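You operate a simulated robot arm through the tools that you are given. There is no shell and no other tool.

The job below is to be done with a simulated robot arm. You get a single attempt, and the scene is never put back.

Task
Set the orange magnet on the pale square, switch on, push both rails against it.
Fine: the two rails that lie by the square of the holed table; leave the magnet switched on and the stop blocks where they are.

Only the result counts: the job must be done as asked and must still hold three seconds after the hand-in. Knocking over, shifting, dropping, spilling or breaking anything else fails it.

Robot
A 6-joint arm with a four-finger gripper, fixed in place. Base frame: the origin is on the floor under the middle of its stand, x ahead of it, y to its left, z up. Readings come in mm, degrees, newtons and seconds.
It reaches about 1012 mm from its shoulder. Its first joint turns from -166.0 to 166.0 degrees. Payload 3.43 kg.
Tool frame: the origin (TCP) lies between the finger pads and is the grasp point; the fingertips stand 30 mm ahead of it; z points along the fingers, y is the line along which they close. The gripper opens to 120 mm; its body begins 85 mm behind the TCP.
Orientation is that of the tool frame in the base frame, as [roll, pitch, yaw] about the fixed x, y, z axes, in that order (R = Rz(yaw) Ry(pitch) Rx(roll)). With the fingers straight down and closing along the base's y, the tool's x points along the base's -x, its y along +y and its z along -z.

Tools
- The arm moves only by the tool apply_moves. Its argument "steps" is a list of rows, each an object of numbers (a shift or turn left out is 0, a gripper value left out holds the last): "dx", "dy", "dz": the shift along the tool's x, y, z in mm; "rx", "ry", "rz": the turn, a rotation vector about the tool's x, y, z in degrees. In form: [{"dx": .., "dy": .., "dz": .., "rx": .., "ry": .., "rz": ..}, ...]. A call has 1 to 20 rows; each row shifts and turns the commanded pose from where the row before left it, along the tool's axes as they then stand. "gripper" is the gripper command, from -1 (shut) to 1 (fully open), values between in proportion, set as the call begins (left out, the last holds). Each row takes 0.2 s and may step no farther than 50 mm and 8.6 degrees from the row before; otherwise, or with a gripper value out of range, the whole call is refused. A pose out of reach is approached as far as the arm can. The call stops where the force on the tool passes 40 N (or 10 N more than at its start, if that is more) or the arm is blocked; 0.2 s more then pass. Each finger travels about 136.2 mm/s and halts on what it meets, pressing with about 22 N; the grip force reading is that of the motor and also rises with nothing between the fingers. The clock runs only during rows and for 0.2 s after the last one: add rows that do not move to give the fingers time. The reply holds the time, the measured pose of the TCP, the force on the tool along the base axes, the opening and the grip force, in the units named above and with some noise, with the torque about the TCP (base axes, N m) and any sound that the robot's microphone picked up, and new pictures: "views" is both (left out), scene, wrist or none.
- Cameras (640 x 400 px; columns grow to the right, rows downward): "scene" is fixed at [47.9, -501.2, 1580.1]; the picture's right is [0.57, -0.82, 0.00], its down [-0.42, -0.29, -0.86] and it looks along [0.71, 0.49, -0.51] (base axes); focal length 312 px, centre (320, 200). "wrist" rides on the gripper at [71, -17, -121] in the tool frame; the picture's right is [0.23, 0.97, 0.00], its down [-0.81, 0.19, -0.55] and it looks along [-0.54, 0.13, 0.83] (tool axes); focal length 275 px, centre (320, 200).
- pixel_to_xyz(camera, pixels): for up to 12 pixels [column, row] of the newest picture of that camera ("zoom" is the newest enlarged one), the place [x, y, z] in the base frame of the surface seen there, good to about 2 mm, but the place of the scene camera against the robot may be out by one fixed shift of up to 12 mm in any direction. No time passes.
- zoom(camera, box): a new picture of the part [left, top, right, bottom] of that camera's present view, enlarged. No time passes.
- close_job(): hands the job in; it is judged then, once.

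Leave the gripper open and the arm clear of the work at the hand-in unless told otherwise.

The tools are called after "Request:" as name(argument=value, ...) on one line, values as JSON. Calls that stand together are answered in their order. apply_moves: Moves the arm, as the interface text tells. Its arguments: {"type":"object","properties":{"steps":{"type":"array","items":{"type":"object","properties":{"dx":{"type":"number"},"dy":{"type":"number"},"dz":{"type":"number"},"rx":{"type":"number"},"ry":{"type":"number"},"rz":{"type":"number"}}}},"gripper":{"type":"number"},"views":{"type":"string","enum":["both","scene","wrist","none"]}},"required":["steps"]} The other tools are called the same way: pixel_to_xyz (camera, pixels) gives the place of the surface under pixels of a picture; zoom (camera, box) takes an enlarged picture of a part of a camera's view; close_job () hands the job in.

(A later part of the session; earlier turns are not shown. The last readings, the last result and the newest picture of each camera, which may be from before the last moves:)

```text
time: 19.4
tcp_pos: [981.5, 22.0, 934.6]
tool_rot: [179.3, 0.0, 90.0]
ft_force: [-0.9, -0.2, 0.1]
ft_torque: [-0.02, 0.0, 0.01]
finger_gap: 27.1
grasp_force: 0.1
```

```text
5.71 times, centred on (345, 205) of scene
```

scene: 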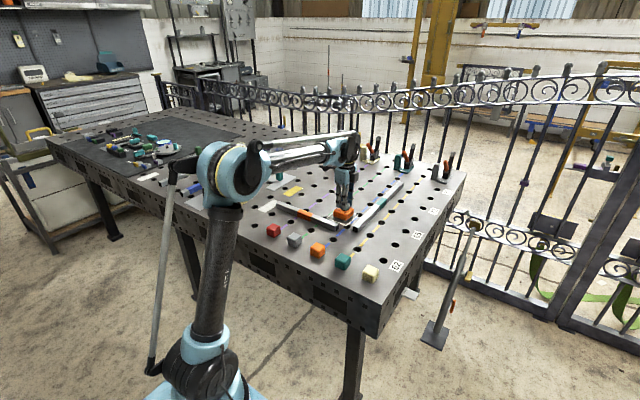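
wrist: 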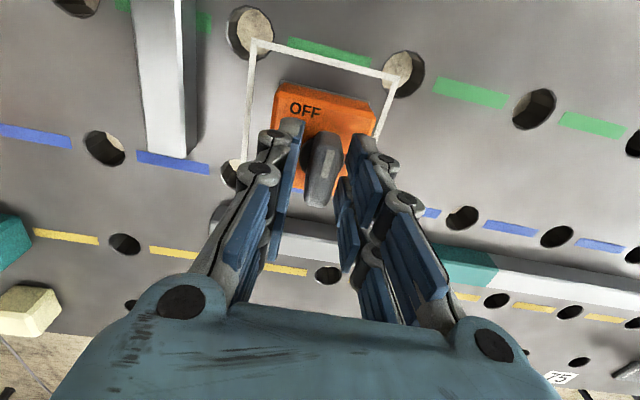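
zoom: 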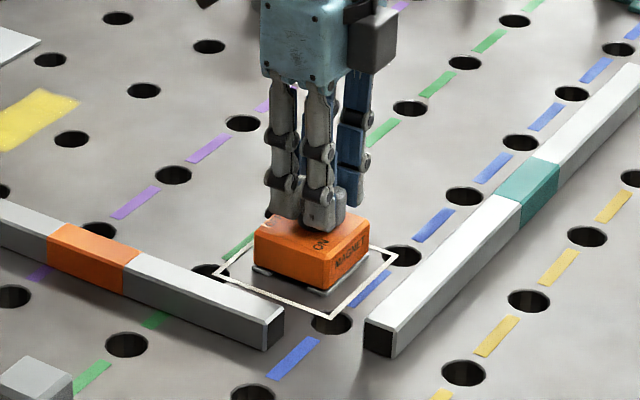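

The knob sits centred between the pads and the tips are above the body. Closing fully on the knob.

Request:
apply_moves(steps=[{}, {}, {}], gripper=-1)

Request:
zoom(camera="scene", box=[315, 170, 375, 240])

```text
time: 20.2
tcp_pos: [981.3, 21.8, 935.7]
tool_rot: [179.4, 0.0, 90.1]
ft_force: [-0.3, -0.1, 0.1]
ft_torque: [-0.02, 0.01, 0.0]
finger_gap: 15.9
grasp_force: 21.9
```

scene: 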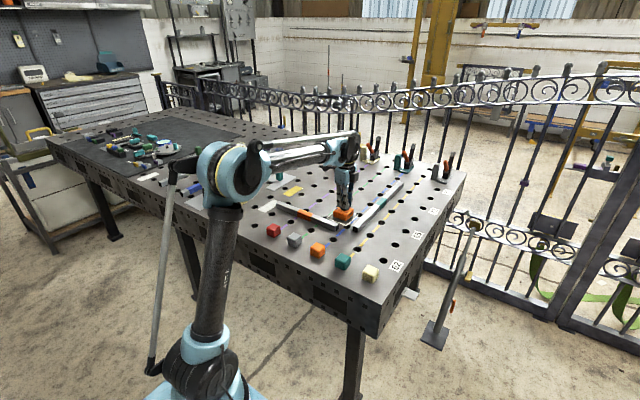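
wrist: 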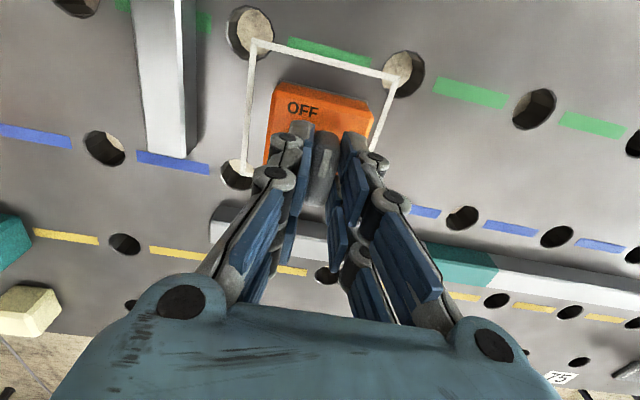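

```text
5.71 times, centred on (345, 205) of scene
```

zoom: 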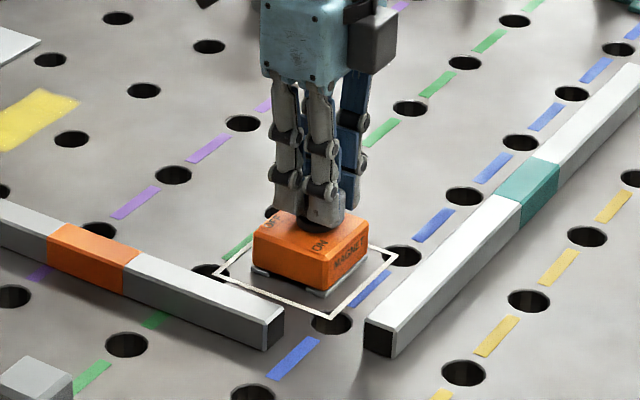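

The knob is gripped (15.9 mm gap, 22 N) and the magnet hasn't moved. OFF is at the +y pointer position. The ON label lies 90° counter-clockwise from above, which is −rz about the tool. I'll test with an 8° turn and watch the torque and the magnet.

Request:
apply_moves(steps=[{"rz": -4}, {"rz": -4}, {}])

Request:
zoom(camera="scene", box=[315, 170, 375, 240])

```text
time: 21.0
tcp_pos: [980.5, 22.9, 935.2]
tool_rot: [179.3, 0.0, 97.9]
ft_force: [0.1, -2.5, 3.0]
ft_torque: [0.15, 0.0, -0.03]
finger_gap: 16.1
grasp_force: 21.6
```

scene: 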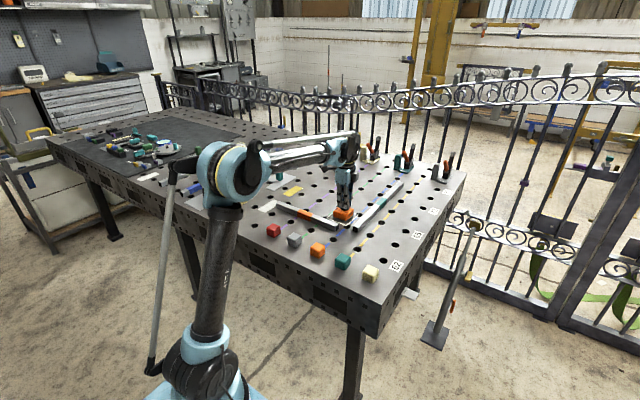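
wrist: 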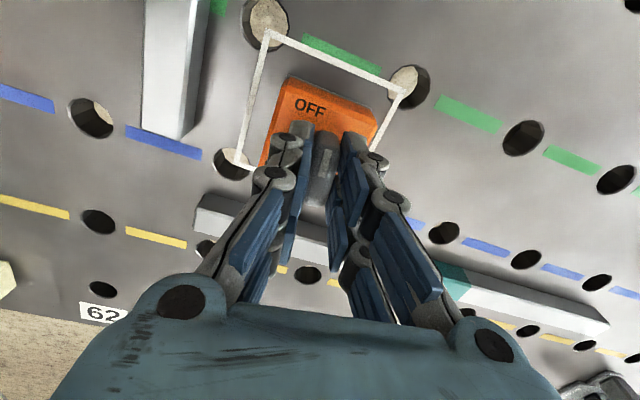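

```text
5.71 times, centred on (345, 205) of scene
```

zoom: 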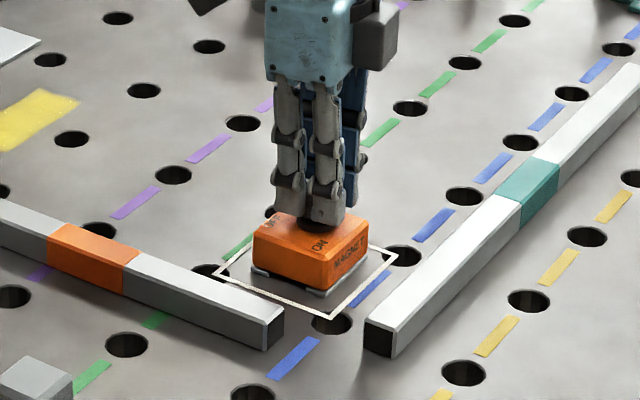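

The magnet stayed put, aligned with the square outline, and the knob turns with little torque. I'll continue 40° more.

Request:
apply_moves(steps=[{"rz": -6}, {"rz": -6}, {"rz": -6}, {"rz": -6}, {"rz": -6}, {"rz": -6}, {}])

Request:
zoom(camera="scene", box=[315, 170, 375, 240])

```text
time: 22.6
tcp_pos: [980.0, 22.1, 935.8]
tool_rot: [179.6, 0.4, 134.1]
ft_force: [-9.0, 0.4, 1.8]
ft_torque: [0.41, 0.68, -0.01]
finger_gap: 16.0
grasp_force: 21.8
```

scene: 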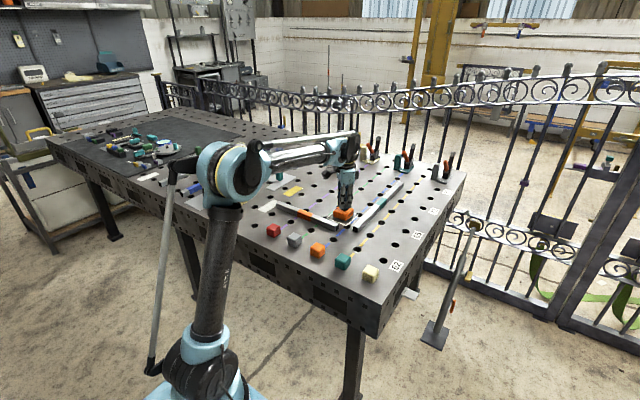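
wrist: 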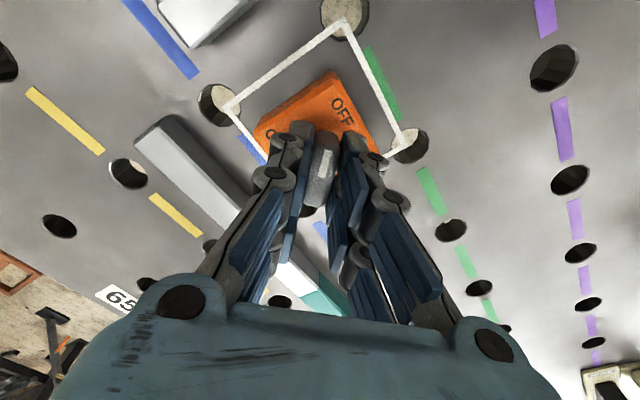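

```text
5.71 times, centred on (345, 205) of scene
```

zoom: 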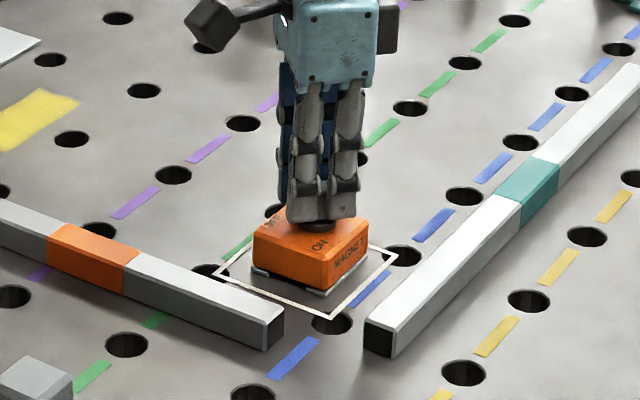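

Side force of −9 N in x has built up because the grip centre is slightly off the pivot. I'll relieve it by shifting about 1.5 mm in −x, then turn a bit more.

Request:
apply_moves(steps=[{"dx": 1.04, "dy": -1.08}, {}], views="none")

```text
time: 23.2
tcp_pos: [980.2, 21.6, 936.6]
tool_rot: [179.4, 0.5, 134.0]
ft_force: [15.7, -1.5, 6.8]
ft_torque: [0.08, -0.39, 0.0]
finger_gap: 16.2
grasp_force: 22.1
```

The contact is stiff (~16 N/mm), so I'll go back 0.9 mm in +x.

Request:
apply_moves(steps=[{"dx": -0.63, "dy": 0.65}, {}], views="none")

```text
time: 23.8
tcp_pos: [982.0, 22.6, 935.8]
tool_rot: [179.6, 0.5, 134.1]
ft_force: [16.7, -2.1, 6.2]
ft_torque: [-0.34, -0.73, 0.01]
finger_gap: 15.8
grasp_force: 21.8
```

Request:
apply_moves(steps=[{"dx": -0.4, "dy": 0.4}, {}])

Request:
zoom(camera="scene", box=[315, 170, 375, 240])

```text
time: 24.4
tcp_pos: [979.8, 21.8, 935.5]
tool_rot: [179.5, 0.5, 134.0]
ft_force: [13.1, -4.9, 11.3]
ft_torque: [-0.26, -0.42, 0.02]
finger_gap: 16.1
grasp_force: 21.9
```

scene: 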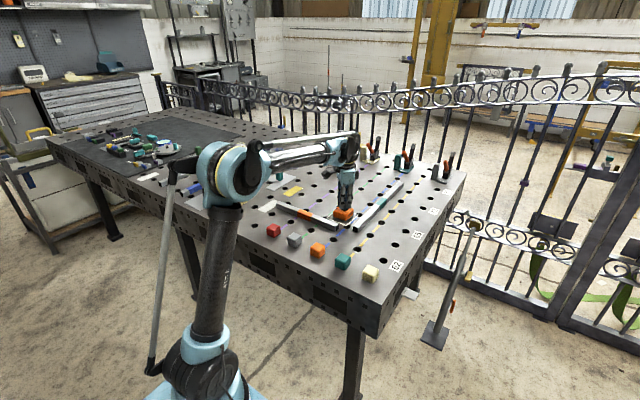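
wrist: 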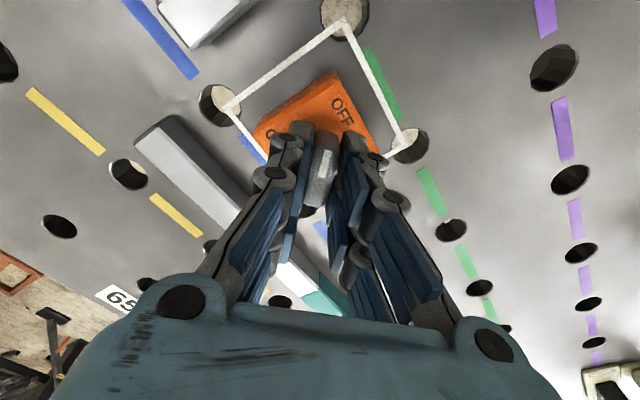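

```text
5.71 times, centred on (345, 205) of scene
```

zoom: 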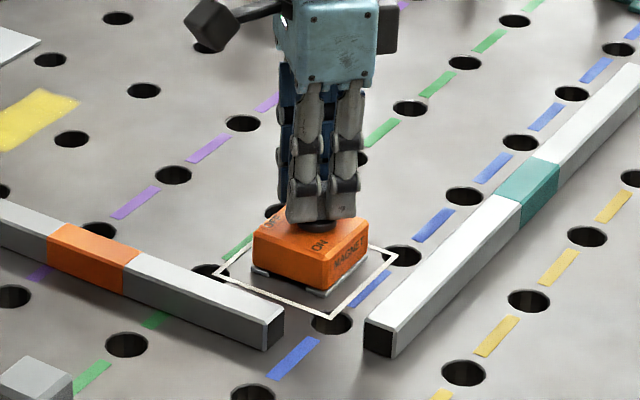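

The magnet hasn't moved. I'll relax the strain by opening a few mm and re-gripping at the current knob angle.

Request:
apply_moves(steps=[{}, {}], gripper=-0.5)

Request:
zoom(camera="wrist", box=[240, 60, 400, 220])

```text
time: 25.0
tcp_pos: [979.4, 22.3, 937.4]
tool_rot: [179.5, 0.4, 134.0]
ft_force: [-0.5, -0.7, -0.3]
ft_torque: [0.0, -0.01, -0.02]
finger_gap: 30.1
grasp_force: 0.0
```

scene: 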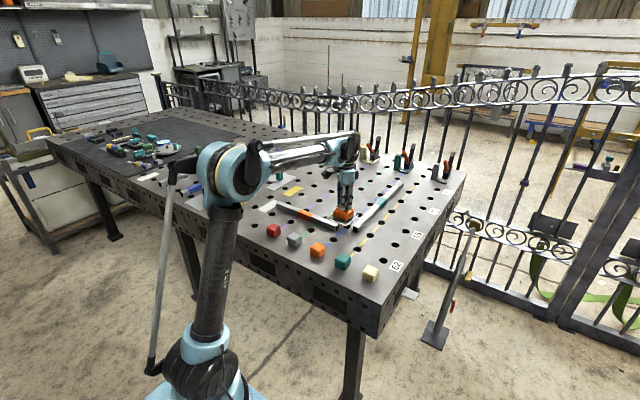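
wrist: 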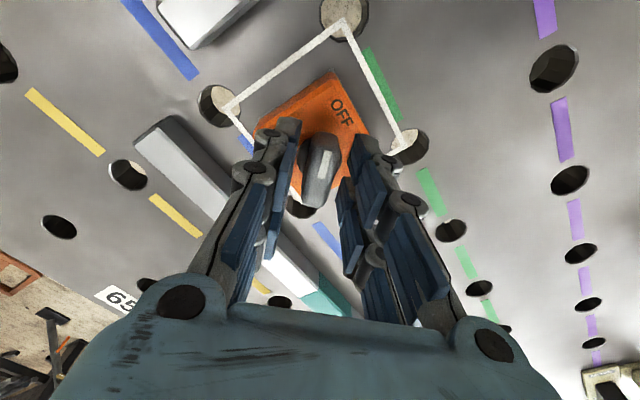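

```text
2.50 times, centred on (320, 140) of wrist
```

zoom: 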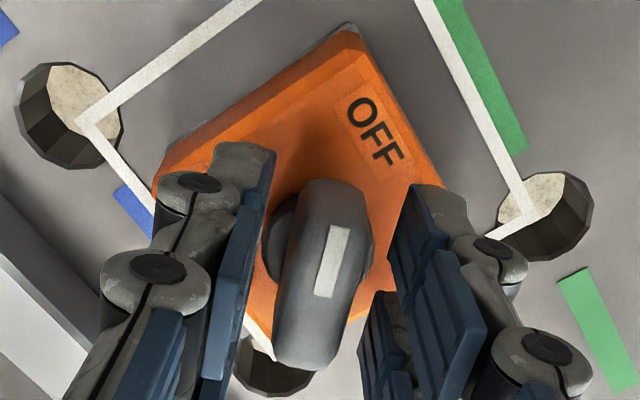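

Request:
pixel_to_xyz(camera="zoom", pixels=[[325, 185], [350, 190], [300, 362], [285, 290], [365, 260], [300, 215], [330, 340], [320, 260], [290, 340], [350, 300], [272, 255], [350, 210]])

```text
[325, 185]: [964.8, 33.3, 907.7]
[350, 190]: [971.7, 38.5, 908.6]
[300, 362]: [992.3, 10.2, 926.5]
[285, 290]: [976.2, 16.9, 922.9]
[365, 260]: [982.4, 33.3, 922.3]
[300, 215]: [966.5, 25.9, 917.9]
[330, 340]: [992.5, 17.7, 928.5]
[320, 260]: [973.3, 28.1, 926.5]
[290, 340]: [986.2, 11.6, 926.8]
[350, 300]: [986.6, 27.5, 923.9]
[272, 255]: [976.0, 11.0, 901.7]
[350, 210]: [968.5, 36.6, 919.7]
```

The knob's mid-line is about 0.9 mm off the TCP in both tool x and y. I'll correct that, re-grip, and turn the next 24°.

Request:
apply_moves(steps=[{"dx": 0.8, "dy": 0.8}, {}], views="none")

Request:
apply_moves(steps=[{}, {}], gripper=-1, views="none")

Request:
apply_moves(steps=[{"rz": -6}, {"rz": -6}, {"rz": -6}, {"rz": -6}, {}])

```text
time: 25.6
tcp_pos: [981.2, 23.0, 935.8]
tool_rot: [179.5, 0.5, 133.9]
ft_force: [0.1, 0.1, 0.7]
ft_torque: [0.02, -0.04, -0.01]
finger_gap: 30.1
grasp_force: 0.2
```

```text
time: 26.2
tcp_pos: [979.4, 23.3, 935.9]
tool_rot: [179.5, 0.4, 133.9]
ft_force: [-15.0, -8.5, -1.5]
ft_torque: [-0.22, 0.43, -0.07]
finger_gap: 15.9
grasp_force: 21.8
```

```text
time: 27.4
tcp_pos: [979.3, 21.7, 936.2]
tool_rot: [179.7, 0.5, 158.0]
ft_force: [-21.1, -20.4, -0.1]
ft_torque: [-0.43, 0.85, -0.02]
finger_gap: 16.0
grasp_force: 21.9
```

scene: 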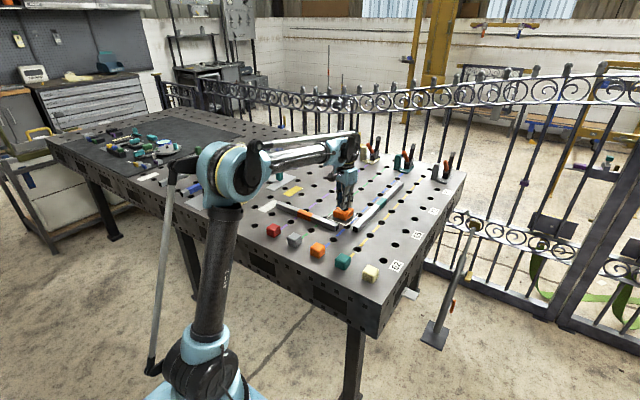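
wrist: 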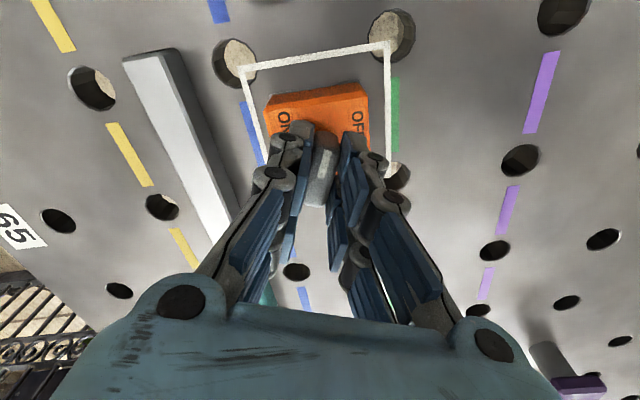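

Lateral force reached about 29 N, because my re-centring overshot in the (+,+) direction. I'll open, shift (−0.8, −0.8) mm in base and re-grip.

Request:
apply_moves(steps=[{}, {"dx": 0.44, "dy": -1.04}, {}], gripper=-0.5, views="wrist")

Request:
zoom(camera="wrist", box=[240, 60, 400, 220])

Request:
apply_moves(steps=[{}, {}], gripper=-1, views="none")

```text
time: 28.2
tcp_pos: [980.5, 21.7, 935.2]
tool_rot: [179.6, 0.6, 157.9]
ft_force: [-0.3, -0.3, 0.4]
ft_torque: [-0.02, 0.0, -0.01]
finger_gap: 30.0
grasp_force: 0.0
```

wrist: 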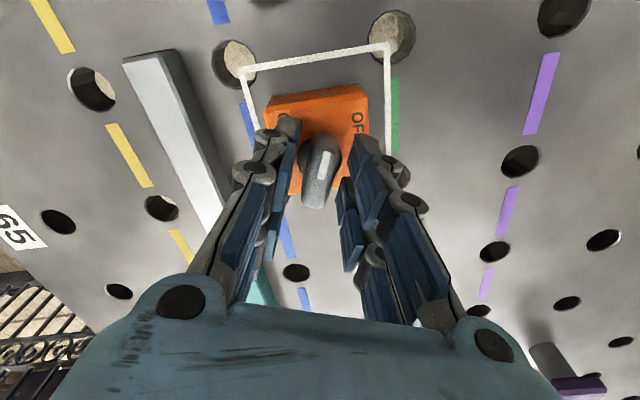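

```text
2.50 times, centred on (320, 140) of wrist
```

zoom: 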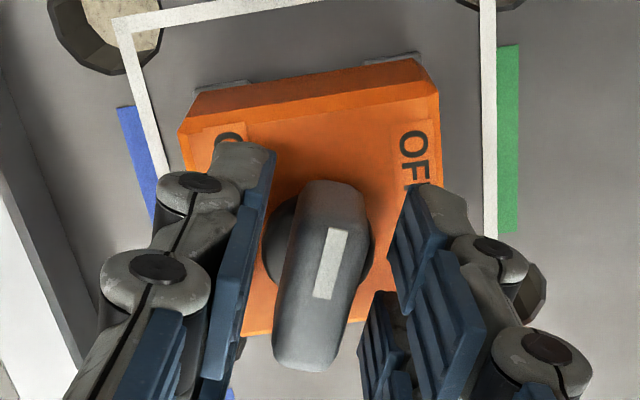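

```text
time: 28.8
tcp_pos: [979.3, 22.4, 935.5]
tool_rot: [179.7, 0.6, 158.0]
ft_force: [0.5, 0.3, 0.6]
ft_torque: [0.04, -0.04, 0.02]
finger_gap: 16.0
grasp_force: 21.9
```

The grip is centred now (zero force). I'll turn the last 22°.

Request:
apply_moves(steps=[{"rz": -5}, {"rz": -5}, {"rz": -5}, {"rz": -5}, {"rz": -2}, {}])

Request:
zoom(camera="wrist", box=[240, 60, 400, 220])

```text
time: 30.2
tcp_pos: [979.2, 21.2, 935.6]
tool_rot: [179.9, 0.7, -180.0]
ft_force: [-12.2, -9.4, 0.2]
ft_torque: [-0.24, 0.77, -0.04]
finger_gap: 15.9
grasp_force: 22.4
```

scene: 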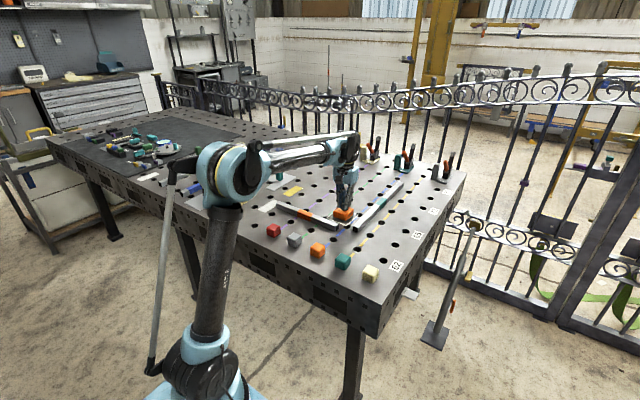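
wrist: 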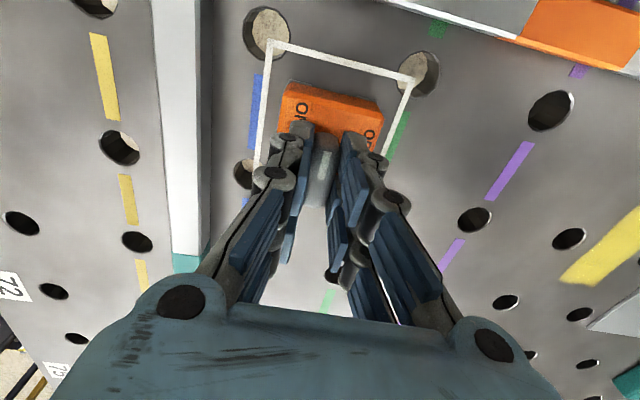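

```text
2.50 times, centred on (320, 140) of wrist
```

zoom: 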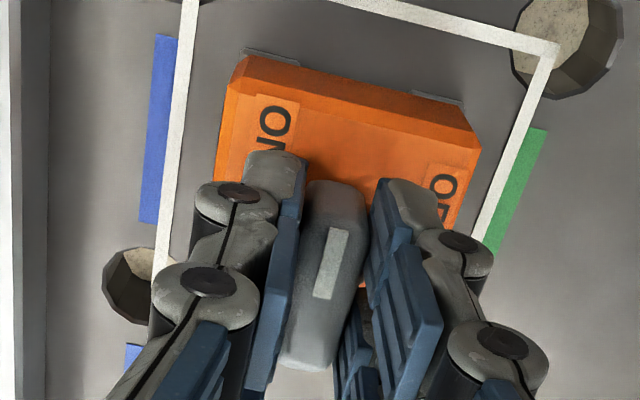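

The knob is turned 90° and the pointer is at −x, by the ON side. I'll probe for an end stop with a further 3° and watch the z torque.

Request:
apply_moves(steps=[{"rz": -1.5}, {"rz": -1.5}, {}], views="none")

```text
time: 31.0
tcp_pos: [979.7, 22.6, 935.6]
tool_rot: [-180.0, 0.6, -176.9]
ft_force: [-14.3, -14.7, -0.8]
ft_torque: [-0.37, 0.42, -0.93]
finger_gap: 17.0
grasp_force: 21.5
```

The z torque jumped to −0.93 N·m, so the knob is against its ON stop. I'll open the gripper, rise clear, and look.

Request:
apply_moves(steps=[{}, {}], gripper=-0.4, views="none")

Request:
apply_moves(steps=[{"dz": -20}, {"dz": -30}, {"dz": -30, "rz": 3}, {}])

Request:
zoom(camera="wrist", box=[240, 60, 400, 220])

Request:
zoom(camera="scene", box=[290, 170, 400, 250])

```text
time: 31.6
tcp_pos: [980.1, 21.9, 936.3]
tool_rot: [-180.0, 0.7, -177.1]
ft_force: [0.3, -0.1, 0.5]
ft_torque: [0.0, -0.01, 0.02]
finger_gap: 36.2
grasp_force: 0.0
```

```text
time: 32.6
tcp_pos: [977.4, 22.4, 1018.0]
tool_rot: [180.0, 0.8, -179.9]
ft_force: [-0.7, 0.1, 0.6]
ft_torque: [0.01, -0.01, -0.02]
finger_gap: 35.9
grasp_force: 0.1
```

scene: 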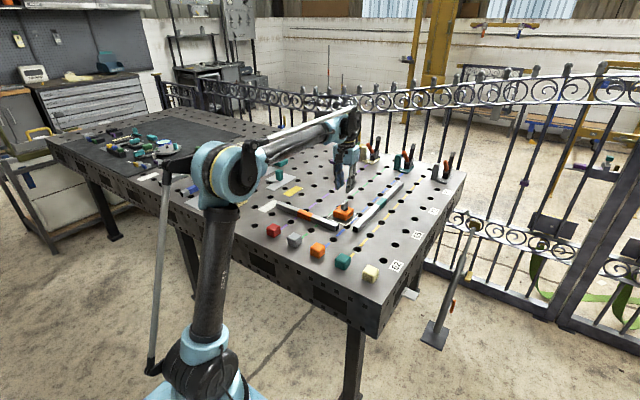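
wrist: 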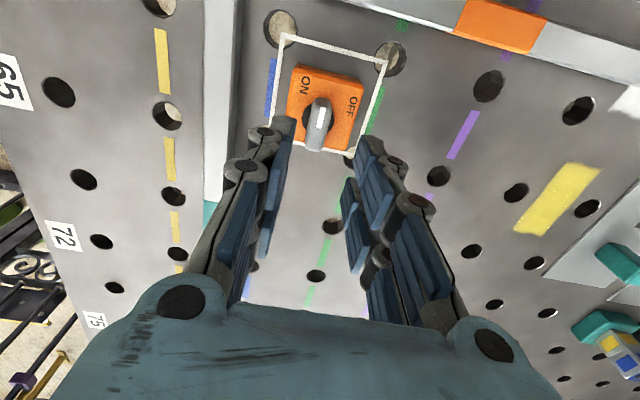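

```text
2.50 times, centred on (320, 140) of wrist
```

zoom: 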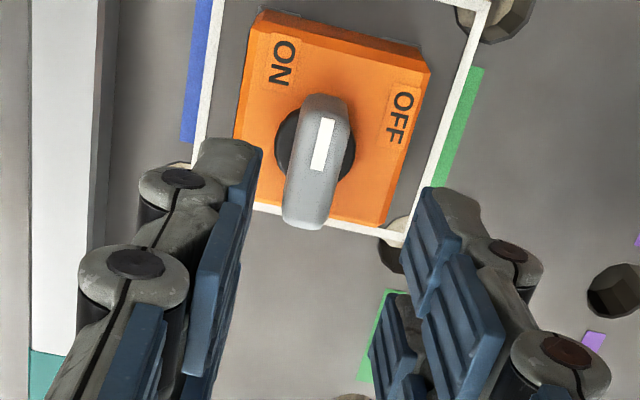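

```text
5.00 times, centred on (345, 210) of scene
```

zoom: 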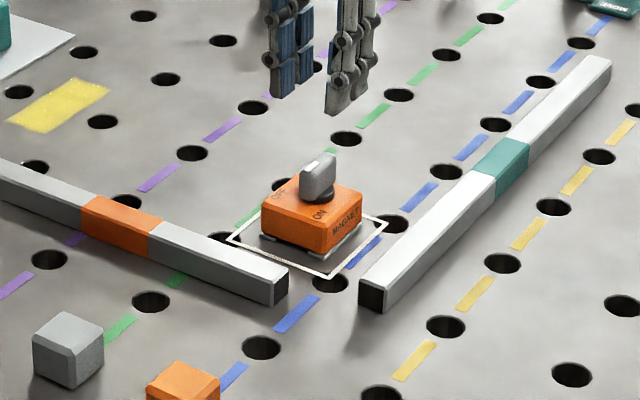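

The magnet is on, with its pointer at ON, and it's still square in the outline. I'll now take accurate edge readings of the magnet and rails from this view.

Request:
pixel_to_xyz(camera="wrist", pixels=[[294, 67], [363, 85], [287, 120], [354, 140], [231, 60], [207, 60], [231, 150], [207, 150], [440, 32], [540, 55], [360, 5], [500, 45]])

Request:
zoom(camera="wrist", box=[360, 0, 640, 90])

```text
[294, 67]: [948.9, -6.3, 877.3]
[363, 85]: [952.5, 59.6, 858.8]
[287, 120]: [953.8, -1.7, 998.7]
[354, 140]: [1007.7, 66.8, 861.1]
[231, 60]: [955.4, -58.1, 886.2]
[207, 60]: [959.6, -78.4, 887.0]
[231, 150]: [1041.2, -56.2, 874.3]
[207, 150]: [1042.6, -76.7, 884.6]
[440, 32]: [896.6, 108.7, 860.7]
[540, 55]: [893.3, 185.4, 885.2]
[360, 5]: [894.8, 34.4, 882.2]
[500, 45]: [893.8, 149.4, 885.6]
```

```text
2.29 times, centred on (500, 45) of wrist
```

zoom: 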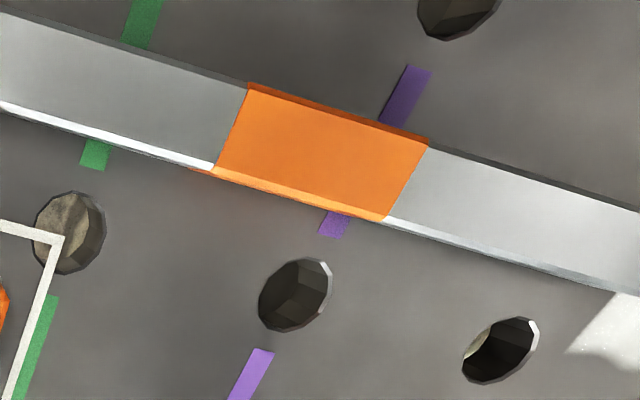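

Rail 1's magnet-facing side is at x≈895 and the magnet's −x face is at ≈949. Next I'll move above rail 1's orange band at about (883, 144), then turn the tool to close along x.

Request:
apply_moves(steps=[{"dx": 23.5, "dy": 30.5}, {"dx": 23.5, "dy": 30.5}, {"dx": 23.5, "dy": 30.5}, {"dx": 23.5, "dy": 30.5}, {"rz": 8.2}, {"rz": 8.2}, {"rz": 8.2}, {"rz": 8.2}, {"rz": 8.2}, {"rz": 8.2}, {"rz": 8.2}, {"rz": 8.2}, {"rz": 8.2}, {"rz": 8.2}, {"rz": 8.0}, {}], gripper=0.2)

```text
time: 36.0
tcp_pos: [884.1, 143.0, 1015.0]
tool_rot: [179.3, 0.0, 89.9]
ft_force: [0.4, -0.8, 0.2]
ft_torque: [0.0, -0.03, -0.02]
finger_gap: 72.0
grasp_force: 0.0
```

scene: 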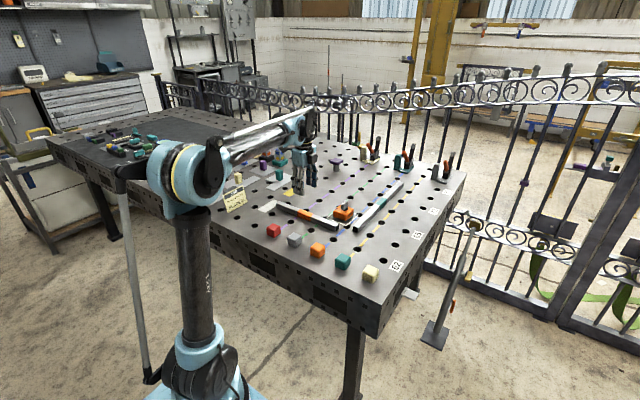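
wrist: 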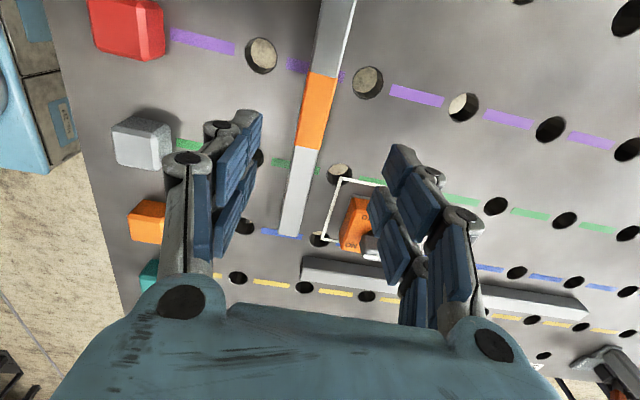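

Request:
pixel_to_xyz(camera="wrist", pixels=[[304, 100], [331, 100], [335, 105], [309, 73], [337, 78], [296, 145], [322, 149], [282, 232], [300, 236], [352, 200], [367, 245], [342, 235]])

Request:
zoom(camera="wrist", box=[260, 40, 420, 260])

```text
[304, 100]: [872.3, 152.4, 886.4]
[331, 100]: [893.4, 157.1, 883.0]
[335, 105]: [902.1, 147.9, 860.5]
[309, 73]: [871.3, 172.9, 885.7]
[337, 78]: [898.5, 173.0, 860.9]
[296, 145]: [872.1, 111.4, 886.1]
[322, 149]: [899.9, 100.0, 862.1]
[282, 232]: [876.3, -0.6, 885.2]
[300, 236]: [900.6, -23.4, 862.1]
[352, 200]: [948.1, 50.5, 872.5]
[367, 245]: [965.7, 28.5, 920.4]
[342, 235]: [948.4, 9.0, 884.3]
```

```text
1.82 times, centred on (340, 150) of wrist
```

zoom: 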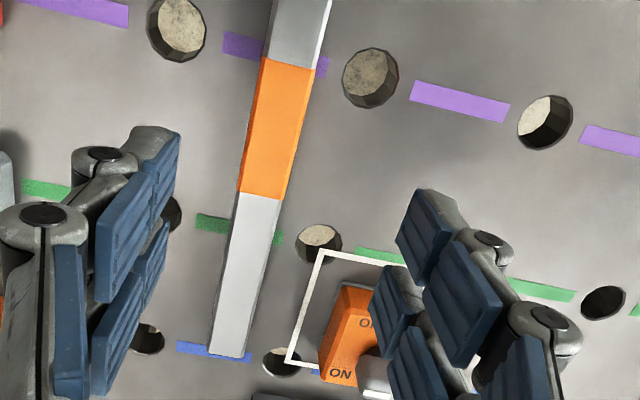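

Rail 1 spans x 870–895 (centre 882.5), with its band centre at y≈142. I'll lower to z≈899 with the fingers straddling the rail.

Request:
apply_moves(steps=[{"dy": -1.5, "dz": 40}, {"dz": 40}, {"dz": 25}, {"dz": 6}, {"dz": 4}, {}])

```text
time: 37.4
tcp_pos: [884.8, 142.9, 899.9]
tool_rot: [179.2, -0.1, 90.0]
ft_force: [1.0, -0.3, -1.0]
ft_torque: [0.03, -0.03, 0.0]
finger_gap: 71.9
grasp_force: 0.1
```

scene: 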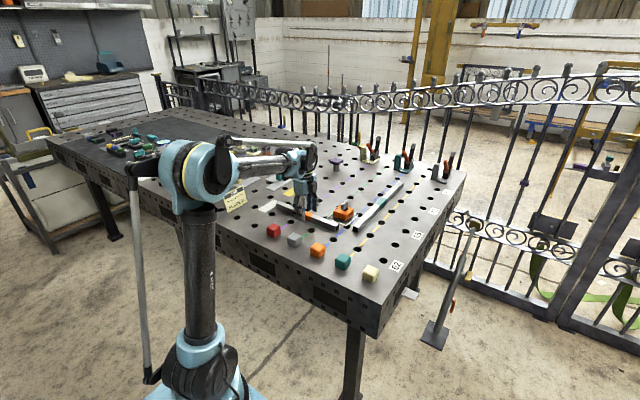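
wrist: 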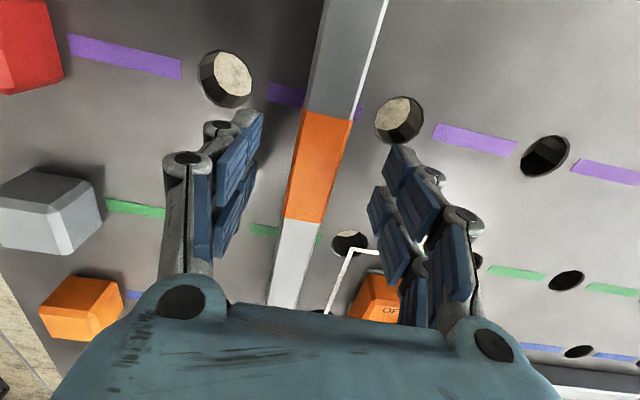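

The fingers straddle the band. Closing on the rail.

Request:
apply_moves(steps=[{}, {}, {}], gripper=-1)

```text
time: 38.2
tcp_pos: [886.0, 143.3, 899.2]
tool_rot: [179.3, 0.0, 90.0]
ft_force: [-3.1, -0.3, 4.1]
ft_torque: [0.17, 0.22, 0.06]
finger_gap: 25.0
grasp_force: 22.8
```

scene: 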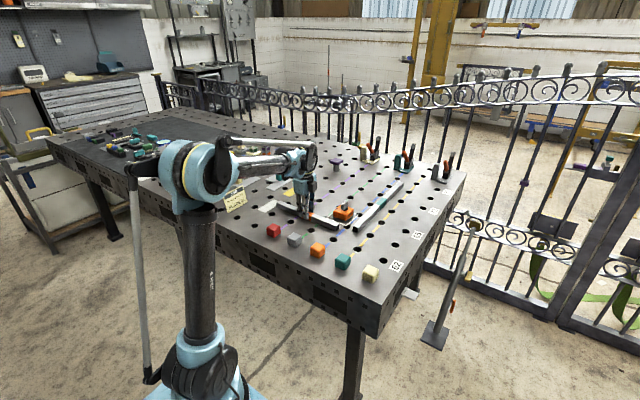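
wrist: 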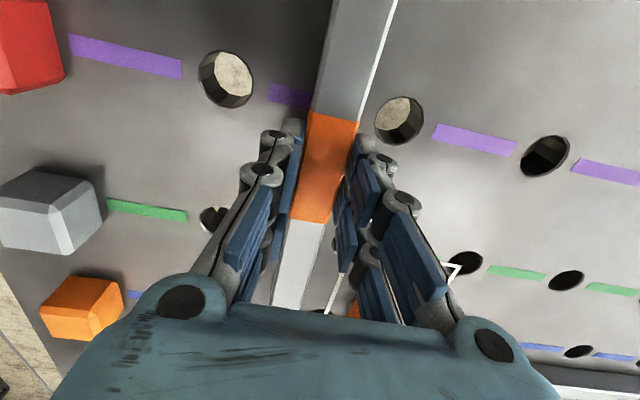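

The rail is gripped (25.0 mm). About 50 mm remain to the magnet. I'll slide it 40 mm in +x while shifting 5 mm in +y, to keep its end clear of rail 2's final place.

Request:
apply_moves(steps=[{"dy": 8, "dx": 1}, {"dy": 8, "dx": 1}, {"dy": 8, "dx": 1}, {"dy": 8, "dx": 1}, {"dy": 8, "dx": 1}, {}])

Request:
zoom(camera="scene", box=[260, 170, 400, 250])

```text
time: 39.6
tcp_pos: [923.9, 148.6, 899.2]
tool_rot: [179.3, 0.0, 90.1]
ft_force: [-1.7, -0.9, 3.7]
ft_torque: [-0.1, 0.03, 0.04]
finger_gap: 25.1
grasp_force: 21.7
```

scene: 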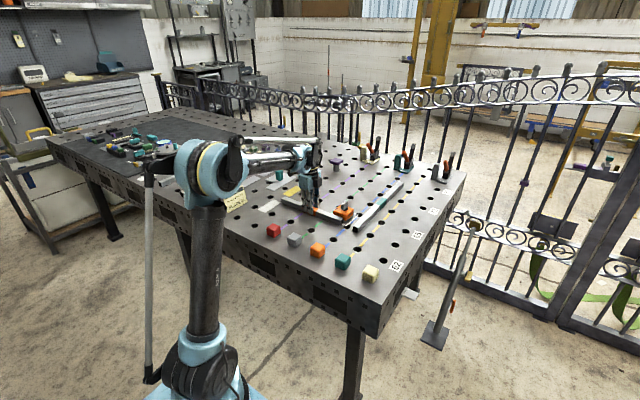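
wrist: 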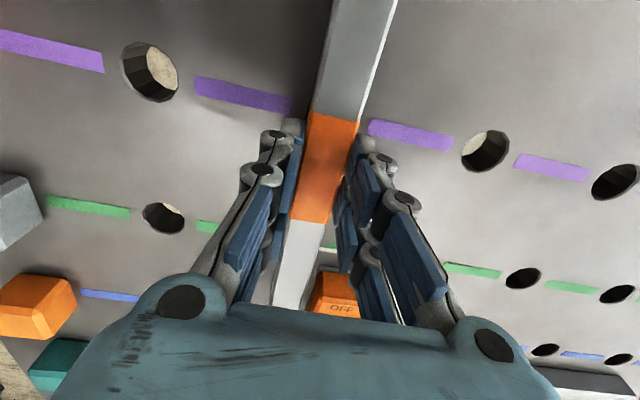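

```text
4.57 times, centred on (330, 210) of scene
```

zoom: 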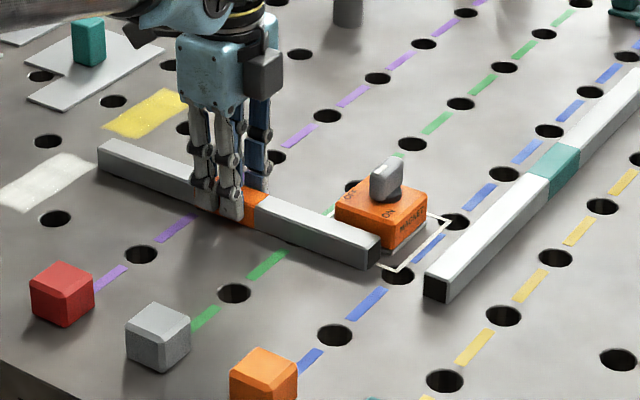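

The rail slid straight. About 10 mm remain, so I'll advance in small steps and watch for contact.

Request:
apply_moves(steps=[{"dy": 3}, {"dy": 2}, {"dy": 2}, {}], views="none")

```text
time: 40.6
tcp_pos: [932.0, 148.8, 899.7]
tool_rot: [179.3, 0.0, 90.0]
ft_force: [-0.4, 0.2, 0.0]
ft_torque: [-0.04, -0.01, -0.01]
finger_gap: 25.2
grasp_force: 22.1
```

Request:
apply_moves(steps=[{"dy": 1}, {"dy": 1}, {}])

Request:
zoom(camera="scene", box=[300, 180, 380, 240])

```text
time: 41.4
tcp_pos: [933.8, 150.4, 898.7]
tool_rot: [179.3, -0.1, 90.0]
ft_force: [-3.8, 0.5, -1.5]
ft_torque: [0.15, 0.07, -0.33]
finger_gap: 24.8
grasp_force: 22.2
```

scene: 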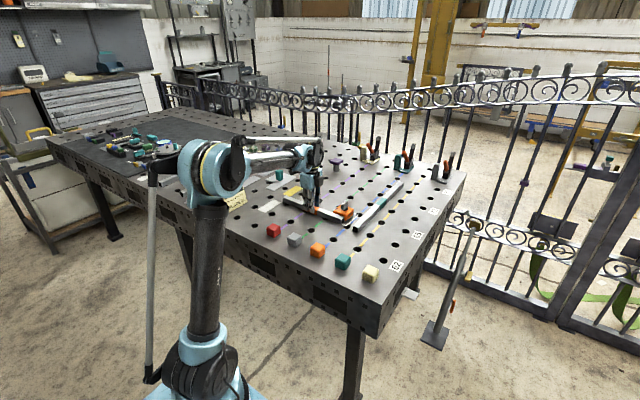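
wrist: 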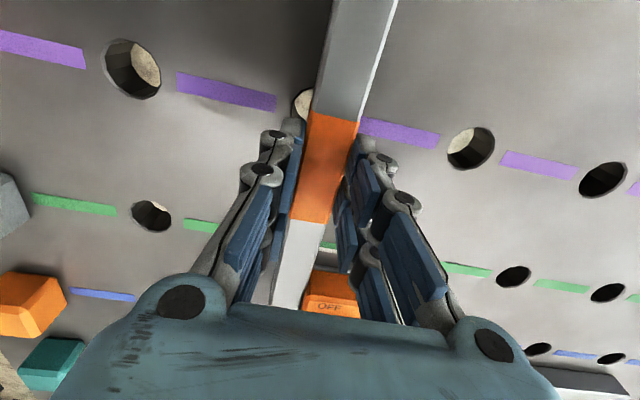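

```text
6.67 times, centred on (340, 210) of scene
```

zoom: 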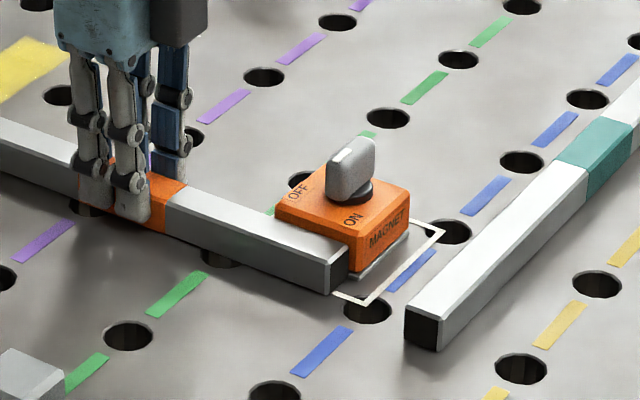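

Contact: Fx −3.8 N and a z torque of −0.33 N·m from the magnet touching the rail's end. I'll open partly, rise, and check the seating from above.

Request:
apply_moves(steps=[{}, {}], gripper=-0.1, views="none")

Request:
apply_moves(steps=[{"dz": -10}, {"dz": -40}, {"dz": -40}, {"dz": -30}, {}])

Request:
zoom(camera="wrist", box=[240, 40, 440, 280])

Request:
zoom(camera="scene", box=[300, 180, 380, 240])

```text
time: 42.0
tcp_pos: [934.8, 150.1, 899.5]
tool_rot: [179.3, 0.1, 90.1]
ft_force: [0.4, 0.0, -0.5]
ft_torque: [0.01, 0.0, 0.0]
finger_gap: 53.9
grasp_force: 0.0
```

```text
time: 43.2
tcp_pos: [931.6, 150.4, 1021.5]
tool_rot: [179.2, 0.1, 89.9]
ft_force: [0.2, 0.3, -0.7]
ft_torque: [0.0, -0.01, 0.01]
finger_gap: 54.4
grasp_force: 0.0
```

scene: 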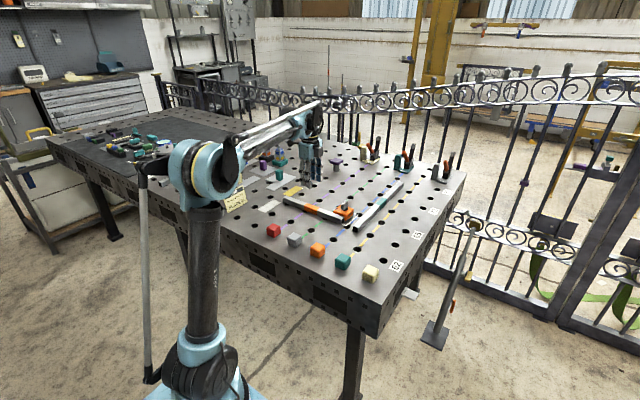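
wrist: 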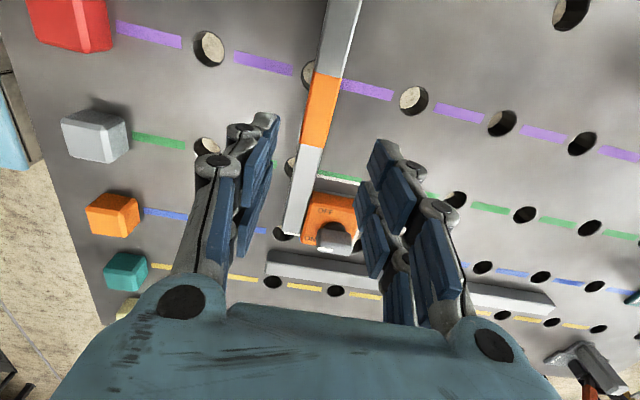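

```text
1.67 times, centred on (340, 160) of wrist
```

zoom: 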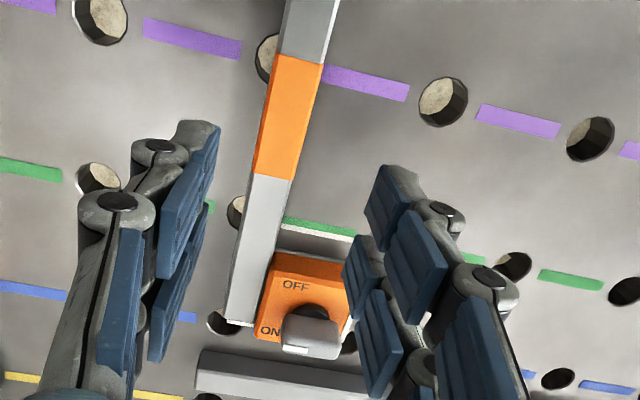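

```text
6.67 times, centred on (340, 210) of scene
```

zoom: 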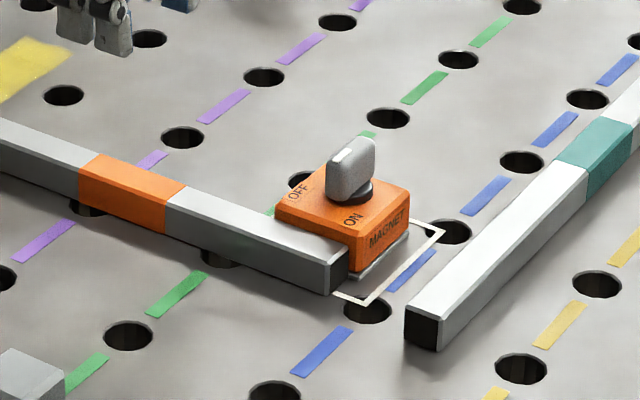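

Rail 1 appears to be seated against the magnet. Next is rail 2: I'll turn the tool back −90° (closing along y) and move above rail 2 at about (1075, −69), beyond the magnet's far side so the finger stays clear of it.

Request:
apply_moves(steps=[{"rz": -8.2}, {"rz": -8.2}, {"rz": -8.2}, {"rz": -8.2}, {"rz": -8.2}, {"rz": -8.2}, {"rz": -8.2}, {"rz": -8.2}, {"rz": -8.2}, {"rz": -8.2}, {"rz": -8.0}, {"dx": -23.8, "dy": -36.5}, {"dx": -23.8, "dy": -36.5}, {"dx": -23.8, "dy": -36.5}, {"dx": -23.8, "dy": -36.5}, {"dx": -23.8, "dy": -36.5}, {"dx": -23.8, "dy": -36.5}, {}], gripper=0.2)

```text
time: 47.0
tcp_pos: [1075.5, -69.5, 1022.5]
tool_rot: [180.0, 0.6, 180.0]
ft_force: [-0.6, -0.6, -0.4]
ft_torque: [0.01, -0.01, 0.04]
finger_gap: 72.1
grasp_force: 0.1
```

scene: 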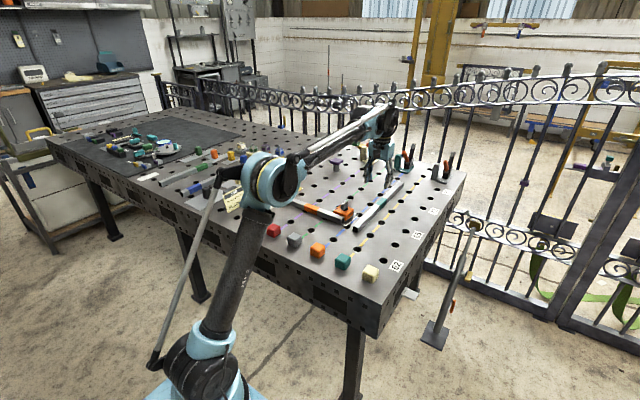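
wrist: 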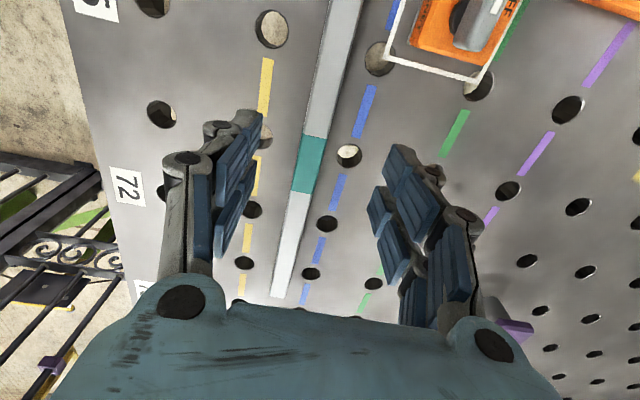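

Reach is good. I'll measure rail 2's edges from this view.

Request:
pixel_to_xyz(camera="wrist", pixels=[[320, 60], [346, 60], [304, 136], [326, 138], [291, 188], [312, 193], [275, 290], [287, 295], [310, 100], [336, 100], [400, 40], [420, 60]])

Request:
zoom(camera="wrist", box=[240, 0, 500, 160])

```text
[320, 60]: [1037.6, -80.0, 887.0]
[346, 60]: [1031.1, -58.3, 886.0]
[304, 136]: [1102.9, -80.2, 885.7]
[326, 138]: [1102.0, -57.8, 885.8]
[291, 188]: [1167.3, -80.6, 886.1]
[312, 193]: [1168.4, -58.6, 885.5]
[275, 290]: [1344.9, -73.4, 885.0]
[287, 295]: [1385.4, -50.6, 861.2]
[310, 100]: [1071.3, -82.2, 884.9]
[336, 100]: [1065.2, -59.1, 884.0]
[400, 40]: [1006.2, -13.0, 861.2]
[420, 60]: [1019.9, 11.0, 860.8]
```

```text
2.46 times, centred on (370, 80) of wrist
```

zoom: 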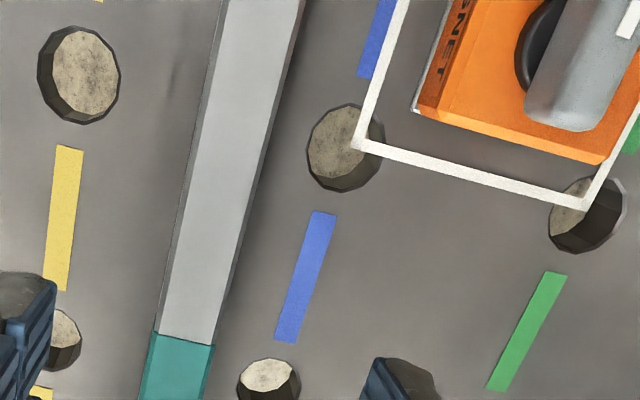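

Rail 2 lies at y −81.5 to −57 (centre −69.5) and is parallel to x. I'll lower to z≈899 around it.

Request:
apply_moves(steps=[{"dz": 40}, {"dz": 40}, {"dz": 30}, {"dz": 8}, {"dz": 5}, {}])

```text
time: 48.4
tcp_pos: [1077.3, -70.6, 898.0]
tool_rot: [-180.0, 0.7, -180.0]
ft_force: [0.5, -0.7, -0.4]
ft_torque: [0.04, 0.03, 0.01]
finger_gap: 71.9
grasp_force: 0.0
```

scene: 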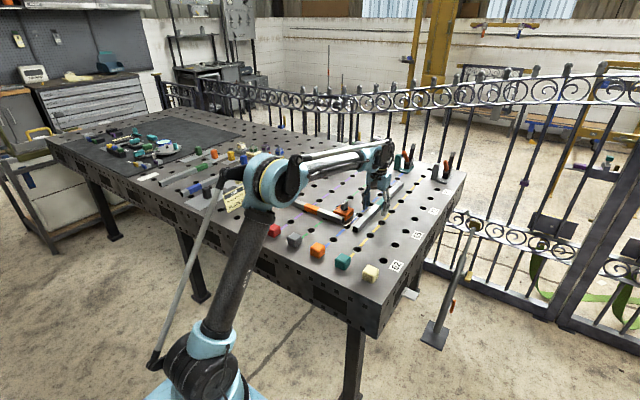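
wrist: 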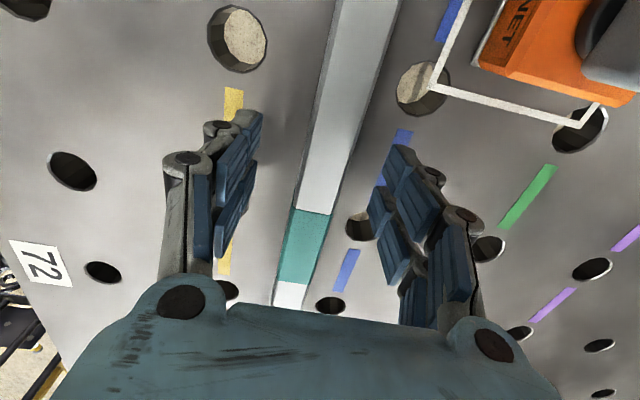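

The fingers straddle rail 2 properly. Closing.

Request:
apply_moves(steps=[{}, {}, {}], gripper=-1, views="wrist")

```text
time: 49.2
tcp_pos: [1076.2, -71.6, 898.2]
tool_rot: [180.0, 0.8, 179.9]
ft_force: [-0.1, 2.5, 3.1]
ft_torque: [0.02, -0.07, 0.14]
finger_gap: 24.7
grasp_force: 21.7
```

wrist: 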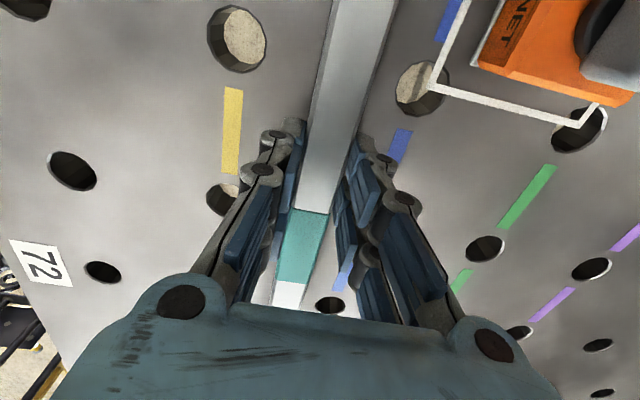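

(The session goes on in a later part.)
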